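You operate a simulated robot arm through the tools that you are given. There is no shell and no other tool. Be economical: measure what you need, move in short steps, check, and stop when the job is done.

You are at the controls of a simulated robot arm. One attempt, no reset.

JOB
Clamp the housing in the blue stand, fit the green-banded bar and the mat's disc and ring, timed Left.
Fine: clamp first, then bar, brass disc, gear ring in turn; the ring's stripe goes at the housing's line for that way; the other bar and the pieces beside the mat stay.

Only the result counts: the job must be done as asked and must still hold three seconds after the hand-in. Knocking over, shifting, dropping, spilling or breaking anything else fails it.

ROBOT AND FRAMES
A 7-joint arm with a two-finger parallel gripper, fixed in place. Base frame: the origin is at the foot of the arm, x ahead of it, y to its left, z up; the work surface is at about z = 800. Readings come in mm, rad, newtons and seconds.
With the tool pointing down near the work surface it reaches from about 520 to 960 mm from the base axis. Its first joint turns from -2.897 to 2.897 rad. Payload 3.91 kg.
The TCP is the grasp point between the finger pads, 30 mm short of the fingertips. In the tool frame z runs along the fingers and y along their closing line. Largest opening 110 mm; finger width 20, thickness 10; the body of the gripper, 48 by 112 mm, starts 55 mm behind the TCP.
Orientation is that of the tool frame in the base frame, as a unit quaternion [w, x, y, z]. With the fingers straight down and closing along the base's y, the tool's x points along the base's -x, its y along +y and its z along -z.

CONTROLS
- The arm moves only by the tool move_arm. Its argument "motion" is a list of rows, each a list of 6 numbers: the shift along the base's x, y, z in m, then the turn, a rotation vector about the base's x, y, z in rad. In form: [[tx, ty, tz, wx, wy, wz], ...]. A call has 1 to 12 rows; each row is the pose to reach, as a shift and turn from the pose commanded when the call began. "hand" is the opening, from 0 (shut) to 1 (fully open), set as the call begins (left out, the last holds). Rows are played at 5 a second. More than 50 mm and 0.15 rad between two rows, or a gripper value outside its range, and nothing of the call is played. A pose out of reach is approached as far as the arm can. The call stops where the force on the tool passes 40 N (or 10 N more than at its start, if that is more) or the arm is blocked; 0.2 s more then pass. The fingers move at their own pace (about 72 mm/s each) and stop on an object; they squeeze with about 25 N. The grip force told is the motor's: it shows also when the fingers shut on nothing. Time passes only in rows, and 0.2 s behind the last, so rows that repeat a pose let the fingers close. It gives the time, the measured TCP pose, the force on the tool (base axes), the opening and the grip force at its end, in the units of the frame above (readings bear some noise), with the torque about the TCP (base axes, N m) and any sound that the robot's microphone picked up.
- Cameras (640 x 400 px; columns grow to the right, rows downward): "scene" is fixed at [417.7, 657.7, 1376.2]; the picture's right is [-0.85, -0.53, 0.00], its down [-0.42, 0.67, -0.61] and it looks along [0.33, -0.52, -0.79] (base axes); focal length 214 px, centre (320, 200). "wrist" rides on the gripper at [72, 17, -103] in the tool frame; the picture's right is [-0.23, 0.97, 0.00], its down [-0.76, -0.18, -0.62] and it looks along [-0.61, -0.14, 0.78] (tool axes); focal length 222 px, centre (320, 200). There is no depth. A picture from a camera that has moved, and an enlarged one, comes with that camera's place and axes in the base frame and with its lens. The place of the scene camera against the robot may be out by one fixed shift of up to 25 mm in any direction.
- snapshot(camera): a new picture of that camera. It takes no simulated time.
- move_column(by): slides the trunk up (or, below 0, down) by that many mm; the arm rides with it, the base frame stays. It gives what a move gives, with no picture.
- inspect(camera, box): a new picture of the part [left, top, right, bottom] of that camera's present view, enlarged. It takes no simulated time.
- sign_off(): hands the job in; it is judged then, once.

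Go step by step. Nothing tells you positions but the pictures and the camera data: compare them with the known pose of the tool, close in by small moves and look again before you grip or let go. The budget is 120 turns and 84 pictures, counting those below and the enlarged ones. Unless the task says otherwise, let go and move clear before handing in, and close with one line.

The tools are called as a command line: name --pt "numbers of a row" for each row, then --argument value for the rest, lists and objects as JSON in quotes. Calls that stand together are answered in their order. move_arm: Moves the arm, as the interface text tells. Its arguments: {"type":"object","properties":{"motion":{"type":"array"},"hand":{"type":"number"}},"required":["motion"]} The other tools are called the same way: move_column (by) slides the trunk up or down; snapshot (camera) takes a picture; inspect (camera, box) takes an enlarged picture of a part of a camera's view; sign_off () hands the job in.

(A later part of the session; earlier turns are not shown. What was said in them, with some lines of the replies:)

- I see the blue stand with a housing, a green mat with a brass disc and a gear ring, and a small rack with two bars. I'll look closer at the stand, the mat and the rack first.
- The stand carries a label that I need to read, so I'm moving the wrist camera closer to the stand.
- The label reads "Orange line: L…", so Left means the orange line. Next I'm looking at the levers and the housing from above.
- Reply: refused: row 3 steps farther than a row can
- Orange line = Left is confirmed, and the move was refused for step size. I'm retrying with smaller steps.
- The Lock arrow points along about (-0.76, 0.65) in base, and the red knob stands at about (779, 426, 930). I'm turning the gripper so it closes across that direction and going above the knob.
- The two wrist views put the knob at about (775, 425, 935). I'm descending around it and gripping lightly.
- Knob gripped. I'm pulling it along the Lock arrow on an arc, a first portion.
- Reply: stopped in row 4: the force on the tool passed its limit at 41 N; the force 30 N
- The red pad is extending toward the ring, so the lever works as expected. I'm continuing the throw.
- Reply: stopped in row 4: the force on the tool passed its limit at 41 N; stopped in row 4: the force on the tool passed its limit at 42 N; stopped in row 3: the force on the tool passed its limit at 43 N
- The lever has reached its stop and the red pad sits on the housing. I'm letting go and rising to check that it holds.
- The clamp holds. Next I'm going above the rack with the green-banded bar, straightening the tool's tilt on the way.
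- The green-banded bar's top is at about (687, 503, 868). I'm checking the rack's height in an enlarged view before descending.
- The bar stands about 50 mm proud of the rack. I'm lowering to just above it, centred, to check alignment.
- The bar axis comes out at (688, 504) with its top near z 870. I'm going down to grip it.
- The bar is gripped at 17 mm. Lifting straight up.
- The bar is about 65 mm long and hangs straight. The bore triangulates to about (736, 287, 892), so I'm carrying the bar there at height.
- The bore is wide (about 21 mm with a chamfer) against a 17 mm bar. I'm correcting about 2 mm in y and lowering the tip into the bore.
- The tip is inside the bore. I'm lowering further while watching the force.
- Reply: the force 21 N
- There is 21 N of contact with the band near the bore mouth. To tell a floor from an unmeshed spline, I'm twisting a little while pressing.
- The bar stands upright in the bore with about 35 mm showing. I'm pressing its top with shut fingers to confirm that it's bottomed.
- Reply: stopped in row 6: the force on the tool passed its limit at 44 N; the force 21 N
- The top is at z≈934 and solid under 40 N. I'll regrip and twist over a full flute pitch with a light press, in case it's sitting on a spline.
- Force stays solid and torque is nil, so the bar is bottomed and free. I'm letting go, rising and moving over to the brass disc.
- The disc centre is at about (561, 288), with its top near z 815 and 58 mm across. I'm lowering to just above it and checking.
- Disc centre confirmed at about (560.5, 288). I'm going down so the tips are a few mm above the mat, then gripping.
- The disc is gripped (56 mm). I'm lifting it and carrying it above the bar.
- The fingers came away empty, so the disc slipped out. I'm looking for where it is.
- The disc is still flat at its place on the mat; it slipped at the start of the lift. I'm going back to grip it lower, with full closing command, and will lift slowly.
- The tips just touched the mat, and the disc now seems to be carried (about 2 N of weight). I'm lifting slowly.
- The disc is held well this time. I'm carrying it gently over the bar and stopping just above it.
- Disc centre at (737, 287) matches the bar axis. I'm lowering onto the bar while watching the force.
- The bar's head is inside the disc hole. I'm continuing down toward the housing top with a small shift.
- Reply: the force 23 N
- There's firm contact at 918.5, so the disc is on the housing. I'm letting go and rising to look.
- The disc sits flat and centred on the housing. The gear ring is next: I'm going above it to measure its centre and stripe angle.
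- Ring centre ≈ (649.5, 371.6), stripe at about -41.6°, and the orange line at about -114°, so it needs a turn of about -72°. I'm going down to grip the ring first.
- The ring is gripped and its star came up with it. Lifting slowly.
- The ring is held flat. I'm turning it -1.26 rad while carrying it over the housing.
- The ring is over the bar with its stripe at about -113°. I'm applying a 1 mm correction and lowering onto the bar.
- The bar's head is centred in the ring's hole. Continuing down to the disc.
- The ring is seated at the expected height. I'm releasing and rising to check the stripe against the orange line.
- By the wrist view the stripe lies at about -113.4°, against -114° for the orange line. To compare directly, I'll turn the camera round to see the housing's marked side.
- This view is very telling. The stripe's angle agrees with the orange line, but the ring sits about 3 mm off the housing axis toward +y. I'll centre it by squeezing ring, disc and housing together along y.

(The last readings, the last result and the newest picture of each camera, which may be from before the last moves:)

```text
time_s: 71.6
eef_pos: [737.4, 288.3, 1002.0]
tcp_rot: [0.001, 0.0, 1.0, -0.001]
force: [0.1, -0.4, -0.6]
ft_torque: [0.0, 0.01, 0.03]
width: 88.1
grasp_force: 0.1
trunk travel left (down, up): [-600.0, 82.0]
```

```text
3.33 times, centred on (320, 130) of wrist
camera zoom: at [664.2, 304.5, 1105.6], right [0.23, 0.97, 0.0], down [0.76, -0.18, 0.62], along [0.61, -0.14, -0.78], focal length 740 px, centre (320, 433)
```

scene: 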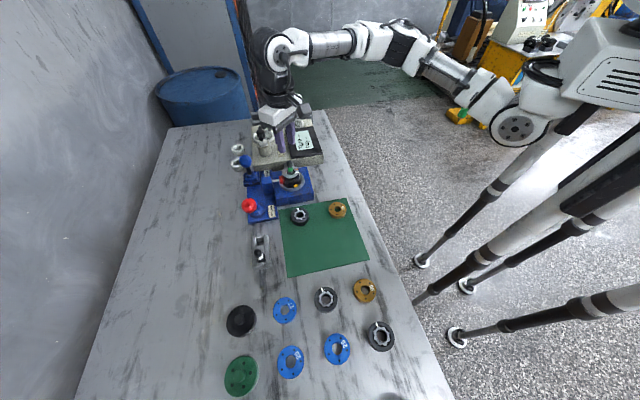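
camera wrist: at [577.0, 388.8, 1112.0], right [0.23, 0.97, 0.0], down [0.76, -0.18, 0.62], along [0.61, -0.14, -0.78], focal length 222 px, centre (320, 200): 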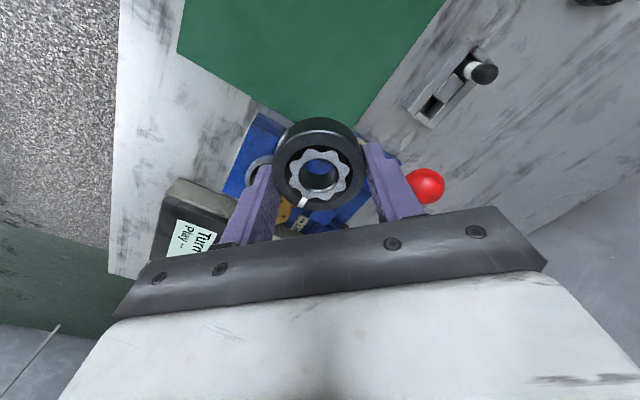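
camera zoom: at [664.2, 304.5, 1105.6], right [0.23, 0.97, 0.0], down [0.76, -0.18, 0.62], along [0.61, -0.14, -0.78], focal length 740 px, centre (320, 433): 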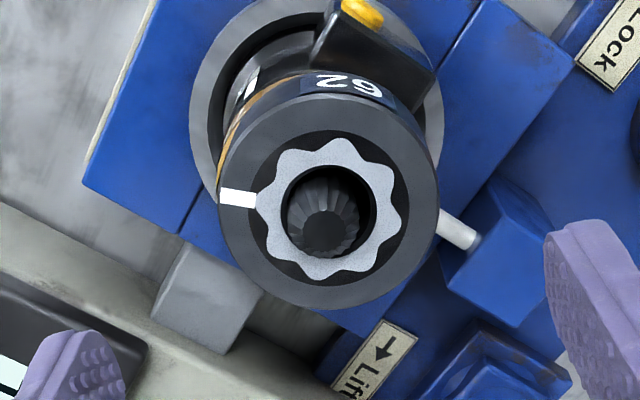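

move_arm --pt "0 -0.0003 -0.03 0 0 0" --pt "0 -0.0003 -0.055 0 0 0" --pt "0 -0.0003 -0.07 0 0 0" --pt "0 -0.0003 -0.08 0 0 0" --pt "0 -0.0003 -0.08 0 0 0"

move_arm --pt "0 0 0 0 0 0" --pt "0 0 0 0 0 0" --pt "0 0 0 0 0 0" --pt "0 0 0 0 0 0" --hand 0.45

inspect --camera "wrist" --box '[230, 100, 410, 220]'

```text
time_s: 72.8
eef_pos: [737.0, 287.9, 922.9]
tcp_rot: [0.001, 0.0, 1.0, -0.002]
force: [-0.1, 0.0, -0.8]
ft_torque: [0.0, -0.02, 0.02]
width: 88.0
grasp_force: 0.1
trunk travel left (down, up): [-600.0, 82.0]
```

```text
time_s: 73.8
eef_pos: [737.3, 288.0, 922.7]
tcp_rot: [0.001, 0.0, 1.0, -0.001]
force: [0.5, -2.4, 0.1]
ft_torque: [-0.19, 0.01, -0.03]
width: 55.4
grasp_force: 25.1
trunk travel left (down, up): [-600.0, 82.0]
```

```text
3.33 times, centred on (320, 160) of wrist
camera zoom: at [664.4, 303.7, 1026.0], right [0.23, 0.97, 0.0], down [0.76, -0.18, 0.62], along [0.61, -0.14, -0.78], focal length 740 px, centre (320, 333)
```

zoom: 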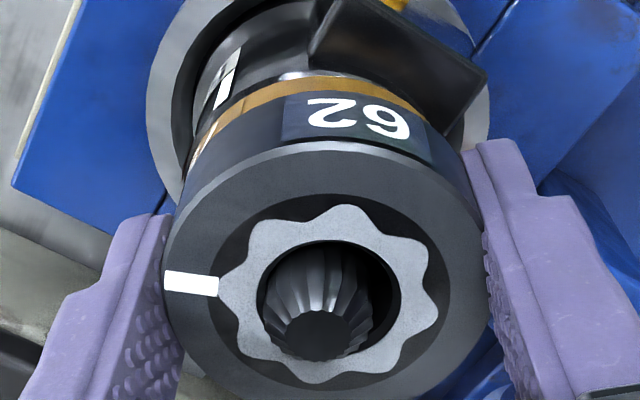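

Squeezed flush to 55.4 mm. I'm releasing and looking again from above.

move_arm --pt "0 0 0 0 0 0" --pt "0 0 0 0 0 0" --pt "0 0 0 0 0 0" --pt "0 0 0.03 0 0 0" --pt "0 0 0.06 0 0 0" --pt "0 0 0.08 0 0 0" --pt "0 0 0.08 0 0 0" --hand 0.8

inspect --camera "wrist" --box '[240, 70, 400, 190]'

inspect --camera "scene" --box '[260, 145, 324, 195]'

```text
time_s: 75.4
eef_pos: [738.0, 288.4, 1002.8]
tcp_rot: [0.0, -0.001, 1.0, -0.001]
force: [-0.3, -0.2, 0.3]
ft_torque: [-0.01, 0.01, 0.02]
width: 88.0
grasp_force: 0.1
trunk travel left (down, up): [-600.0, 82.0]
```

```text
3.33 times, centred on (320, 130) of wrist
camera zoom: at [664.1, 303.8, 1106.6], right [0.23, 0.97, 0.0], down [0.76, -0.18, 0.62], along [0.61, -0.14, -0.78], focal length 740 px, centre (320, 433)
```

zoom: 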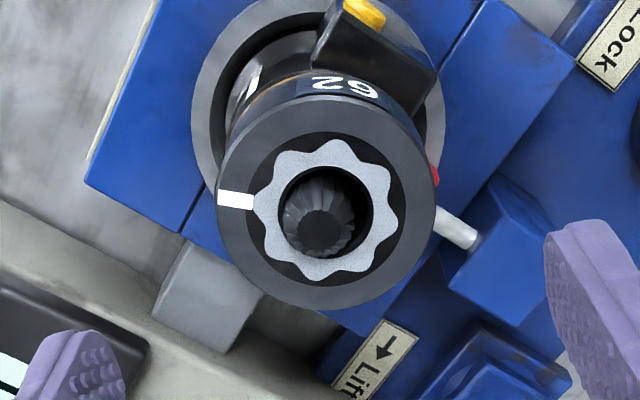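

```text
8.00 times, centred on (292, 170) of scene
camera zoom: at [417.7, 657.7, 1376.2], right [-0.85, -0.53, 0.0], down [-0.42, 0.67, -0.61], along [0.33, -0.52, -0.79], focal length 1716 px, centre (544, 440)
```

zoom: 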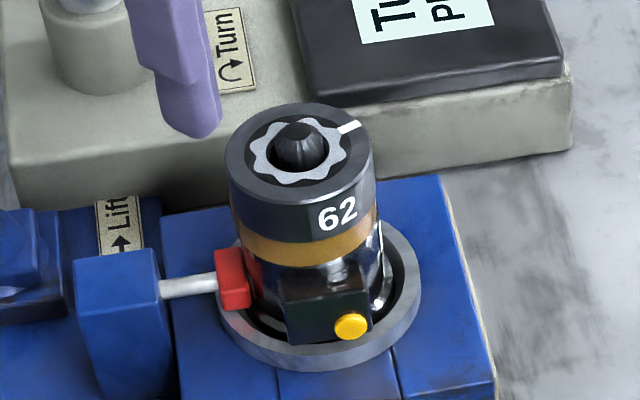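

The ring is now flush with the disc. I'm re-viewing the marked side to compare the stripe with the orange line directly.

move_arm --pt "0 0 0 0 0 0.14" --pt "0 0 0 0 0 0.28" --pt "0 0 0 0 0 0.42" --pt "0 0 0 0 0 0.56" --pt "0 0 0 0 0 0.7" --pt "-0.01 -0.012 0 0 0 0.84" --pt "-0.02 -0.024 0 0 0 0.98" --pt "-0.032 -0.038 0 0 0 1.1" --pt "-0.042 -0.05 0 0 0 1.17" --pt "-0.042 -0.05 0 0 0 1.17"

inspect --camera "wrist" --box '[270, 120, 366, 204]'

```text
time_s: 77.6
eef_pos: [694.6, 237.8, 1002.5]
tcp_rot: [0.001, -0.554, 0.833, 0.0]
force: [1.1, -0.3, 0.3]
ft_torque: [0.01, 0.01, 0.03]
width: 88.0
grasp_force: 0.0
trunk travel left (down, up): [-600.0, 82.0]
```

```text
4.76 times, centred on (318, 162) of wrist
camera zoom: at [650.2, 176.7, 1105.7], right [-0.81, 0.59, 0.0], down [0.46, 0.63, 0.62], along [0.37, 0.5, -0.78], focal length 1058 px, centre (330, 381)
```

zoom: 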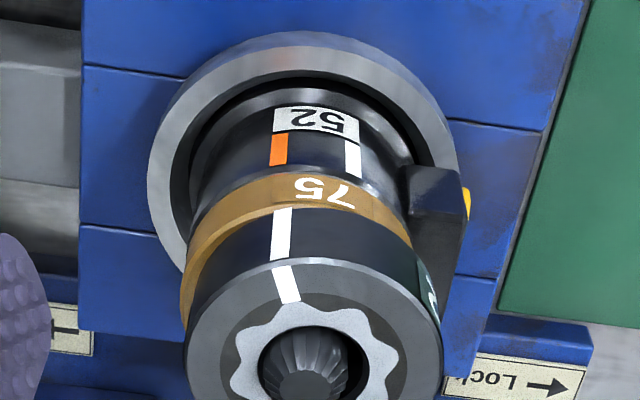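

The stripe's angle is right, but the ring is still about 3 mm toward -x of the disc. I'm now squeezing along x the same way.

move_arm --pt "0.01 0.012 0 0 0 0.1" --pt "0.02 0.024 0 0 0 0.2" --pt "0.032 0.037 0 0 0 0.3" --pt "0.0425 0.0495 0 0 0 0.397" --pt "0.0425 0.0495 -0.03 0 0 0.397" --pt "0.0425 0.0495 -0.055 0 0 0.397" --pt "0.0425 0.0495 -0.07 0 0 0.397" --pt "0.0425 0.0495 -0.076 0 0 0.397" --pt "0.0425 0.0495 -0.076 0 0 0.397"

```text
time_s: 79.6
eef_pos: [644.1, 267.1, 925.6]
tcp_rot: [0.014, -0.648, 0.762, -0.021]
force: [0.7, 0.6, -0.2]
ft_torque: [-0.03, 0.01, 0.0]
width: 88.0
grasp_force: 0.1
out of reach, approached as far as the arm can: row 1, 2, 3, 4, 5, 6, 7, 8, 9
trunk travel left (down, up): [-600.0, 82.0]
```

That orientation is beyond the arm's wrist range, so it stopped off to the side, in the clear. I'm going straight back up before anything else.

move_arm --pt "0 0 0.02 0 0 0" --pt "0 0 0.05 0 0 0" --pt "0 0 0.085 0 0 0" --pt "0 0 0.11 0 0 0"

snapshot --camera "scene"

```text
time_s: 80.6
eef_pos: [644.3, 266.9, 1037.8]
tcp_rot: [0.013, -0.647, 0.762, -0.022]
force: [-0.8, -0.1, 0.1]
ft_torque: [0.04, -0.04, -0.02]
width: 88.3
grasp_force: 0.0
trunk travel left (down, up): [-600.0, 82.0]
```

```text
4 pictures are left
```

scene: 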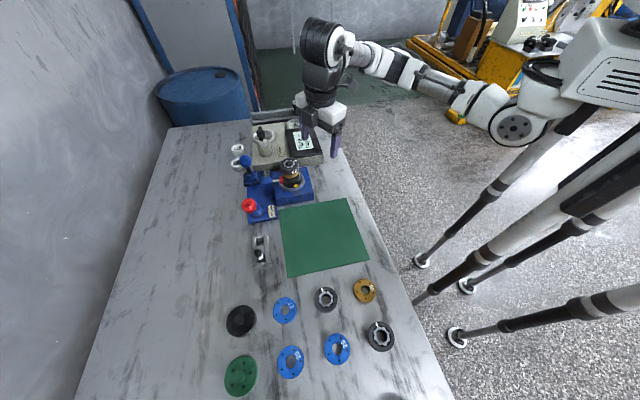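

All is in place. I'm straightening the tilt and rotating back at a safe height.

move_arm --pt "0 0 0 0.0168 0.048 0" --pt "0 0 0 0.0168 0.048 0"

move_arm --pt "0 0 0 0 0 -0.14" --pt "0 0 0 0 0 -0.28" --pt "0 0 0 0 0 -0.42" --pt "0 0 0 0 0 -0.56" --pt "0 0 0 0 0 -0.7" --pt "0 0 0 0 0 -0.84" --pt "0 0 0 0 0 -0.98" --pt "0 0 0 0 0 -1.12" --pt "0 0 0 0 0 -1.26" --pt "0 0 0 0 0 -1.4"

```text
time_s: 81.2
eef_pos: [643.6, 265.9, 1038.2]
tcp_rot: [-0.001, -0.645, 0.764, 0.0]
force: [-0.4, -0.3, 0.3]
ft_torque: [0.02, -0.02, -0.05]
width: 88.0
grasp_force: 0.1
trunk travel left (down, up): [-600.0, 82.0]
```

```text
time_s: 83.4
eef_pos: [643.3, 267.0, 1036.6]
tcp_rot: [0.001, -0.004, 1.0, 0.0]
force: [0.7, 0.8, 0.1]
ft_torque: [0.02, 0.01, 0.04]
width: 88.0
grasp_force: 0.1
trunk travel left (down, up): [-600.0, 82.0]
```

move_arm --pt "0.01 0.002 0 0 0 -0.14" --pt "0.02 0.004 0 0 0 -0.28" --pt "0.03 0.006 0 0 0 -0.42" --pt "0.04 0.008 0 0 0 -0.56" --pt "0.05 0.01 0 0 0 -0.7" --pt "0.06 0.012 0 0 0 -0.84" --pt "0.07 0.014 0 0 0 -0.98" --pt "0.08 0.016 0 0 0 -1.12" --pt "0.088 0.018 0 0 0 -1.26" --pt "0.0933 0.0195 0 0 0 -1.4" --pt "0.0933 0.0195 0 0 0 -1.4"

inspect --camera "wrist" --box '[250, 70, 390, 200]'

```text
time_s: 85.8
eef_pos: [736.6, 285.9, 1037.6]
tcp_rot: [0.0, 0.642, 0.767, -0.001]
force: [0.5, 0.7, 0.4]
ft_torque: [-0.03, -0.01, 0.02]
width: 87.5
grasp_force: 0.0
trunk travel left (down, up): [-600.0, 82.0]
```

```text
3.08 times, centred on (320, 135) of wrist
camera zoom: at [739.7, 359.8, 1141.0], right [1.0, -0.05, 0.0], down [-0.04, -0.78, 0.62], along [-0.03, -0.62, -0.78], focal length 684 px, centre (320, 400)
```

zoom: 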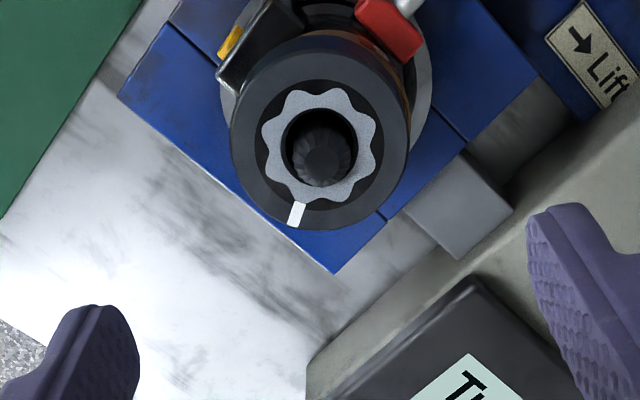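

The ring is about 1-2 mm toward -x of the housing axis. I'm descending at the housing's x and squeezing.

move_arm --pt "0.0012 0 -0.04 0 0 0" --pt "0.0012 0 -0.08 0 0 0" --pt "0.0012 0 -0.1 0 0 0" --pt "0.0012 0 -0.106 0 0 0" --pt "0.0012 0 -0.111 0 0 0" --pt "0.0012 0 -0.111 0 0 0"

move_arm --pt "0 0 0 0 0 0" --pt "0 0 0 0 0 0" --pt "0 0 0 0 0 0" --pt "0 0 0 0 0 0" --hand 0.45

```text
time_s: 87.2
eef_pos: [738.9, 287.5, 926.6]
tcp_rot: [0.0, 0.64, 0.768, -0.001]
force: [-0.4, 0.4, -0.4]
ft_torque: [0.0, 0.04, 0.02]
width: 87.9
grasp_force: 0.0
trunk travel left (down, up): [-600.0, 82.0]
```

```text
time_s: 88.2
eef_pos: [739.4, 285.6, 926.7]
tcp_rot: [0.001, 0.641, 0.768, -0.001]
force: [2.6, 0.4, 1.5]
ft_torque: [0.11, -0.09, -0.03]
width: 54.4
grasp_force: 25.1
trunk travel left (down, up): [-600.0, 82.0]
```

move_arm --pt "0 0 0 0 0 0" --pt "0 0 0 0 0 0" --pt "0 0 0 0 0 0" --pt "0 0 0.03 0 0 0" --pt "0 0 0.06 0 0 0" --pt "0 0 0.08 0 0 0" --pt "0 0 0.08 0 0 0.12" --pt "0 0 0.08 0 0 0.26" --pt "0 0 0.08 0 0 0.4" --pt "0 0 0.08 0 0 0.54" --pt "0 0 0.08 0 0 0.68" --hand 0.8

move_arm --pt "0 0 0 0 0 0.14" --pt "0 0 0 0 0 0.28" --pt "0 0 0 0 0 0.42" --pt "0 0 0 0 0 0.56" --pt "0 0 0 0 0 0.7" --pt "0 0 0 0 0 0.84" --pt "0 0 0 0 0 0.98" --pt "0 0 0 0 0 1.12" --pt "-0.01 -0.012 0 0 0 1.26" --pt "-0.02 -0.024 0 0 0 1.4" --pt "-0.032 -0.037 0 0 0 1.54" --pt "-0.043 -0.05 0 0 0 1.68"

move_arm --pt "0 0 0 0 0 0.12" --pt "0 0 0 0 0 0.12"

inspect --camera "wrist" --box '[270, 120, 366, 210]'

```text
time_s: 90.6
eef_pos: [738.2, 285.7, 1005.9]
tcp_rot: [0.0, 0.347, 0.938, 0.0]
force: [0.6, 0.7, -1.1]
ft_torque: [-0.05, -0.01, -0.03]
width: 87.9
grasp_force: 0.1
trunk travel left (down, up): [-600.0, 82.0]
```

```text
time_s: 93.2
eef_pos: [694.8, 235.3, 1005.2]
tcp_rot: [0.001, -0.467, 0.884, 0.001]
force: [-0.9, -0.6, 0.0]
ft_torque: [0.02, -0.02, -0.06]
width: 87.9
grasp_force: 0.1
trunk travel left (down, up): [-600.0, 82.0]
```

```text
time_s: 93.8
eef_pos: [695.9, 236.5, 1006.4]
tcp_rot: [0.002, -0.519, 0.855, 0.001]
force: [-0.2, -0.2, -1.4]
ft_torque: [0.02, 0.0, 0.0]
width: 87.9
grasp_force: 0.0
trunk travel left (down, up): [-600.0, 82.0]
```

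```text
4.44 times, centred on (318, 165) of wrist
camera zoom: at [646.0, 178.5, 1109.4], right [-0.76, 0.65, 0.0], down [0.51, 0.59, 0.62], along [0.41, 0.47, -0.78], focal length 987 px, centre (329, 356)
```

zoom: 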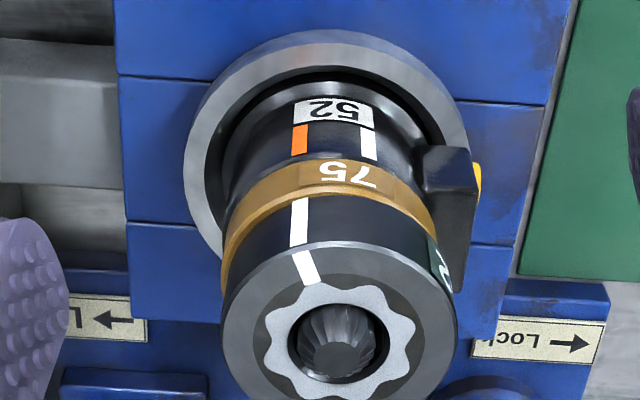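

The stripe on the ring's side now runs straight into the orange line, within about 1–2°. Ring, disc and housing are flush with the bar through them. I'm moving clear and taking a last look.

move_arm --pt "-0.01 -0.01 0.04 0 0 0" --pt "-0.03 -0.02 0.08 0 0 0" --pt "-0.05 -0.03 0.12 0 0 0" --pt "-0.05 -0.03 0.12 0 0 0"

inspect --camera "scene" --box '[220, 130, 380, 280]'

```text
time_s: 94.8
eef_pos: [646.1, 206.0, 1125.9]
tcp_rot: [0.001, -0.519, 0.855, 0.001]
force: [0.1, 0.6, 0.3]
ft_torque: [0.01, 0.01, 0.01]
width: 88.1
grasp_force: 0.1
trunk travel left (down, up): [-600.0, 82.0]
```

```text
2.67 times, centred on (300, 205) of scene
camera zoom: at [417.7, 657.7, 1376.2], right [-0.85, -0.53, 0.0], down [-0.42, 0.67, -0.61], along [0.33, -0.52, -0.79], focal length 572 px, centre (373, 187)
```

zoom: 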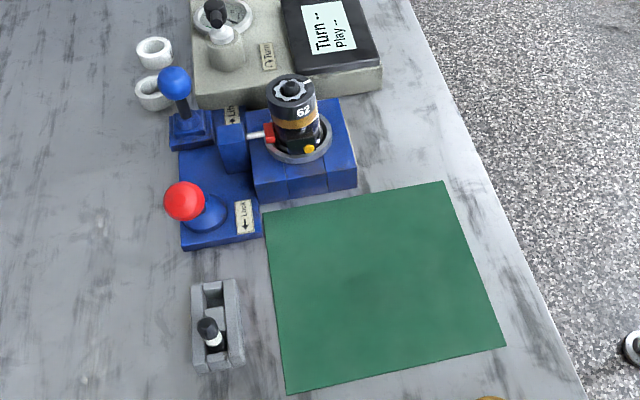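

The housing is clamped with its stack assembled, the other bar is still in its rack, and the arm is clear. I'm handing in.

sign_off

```text
The job is handed in.
```

The job is handed in: the housing is clamped, and the green-banded bar, brass disc and gear ring are fitted in that order. The ring's stripe is at the orange (Left) line, within about 1–2° by the last wrist picture.
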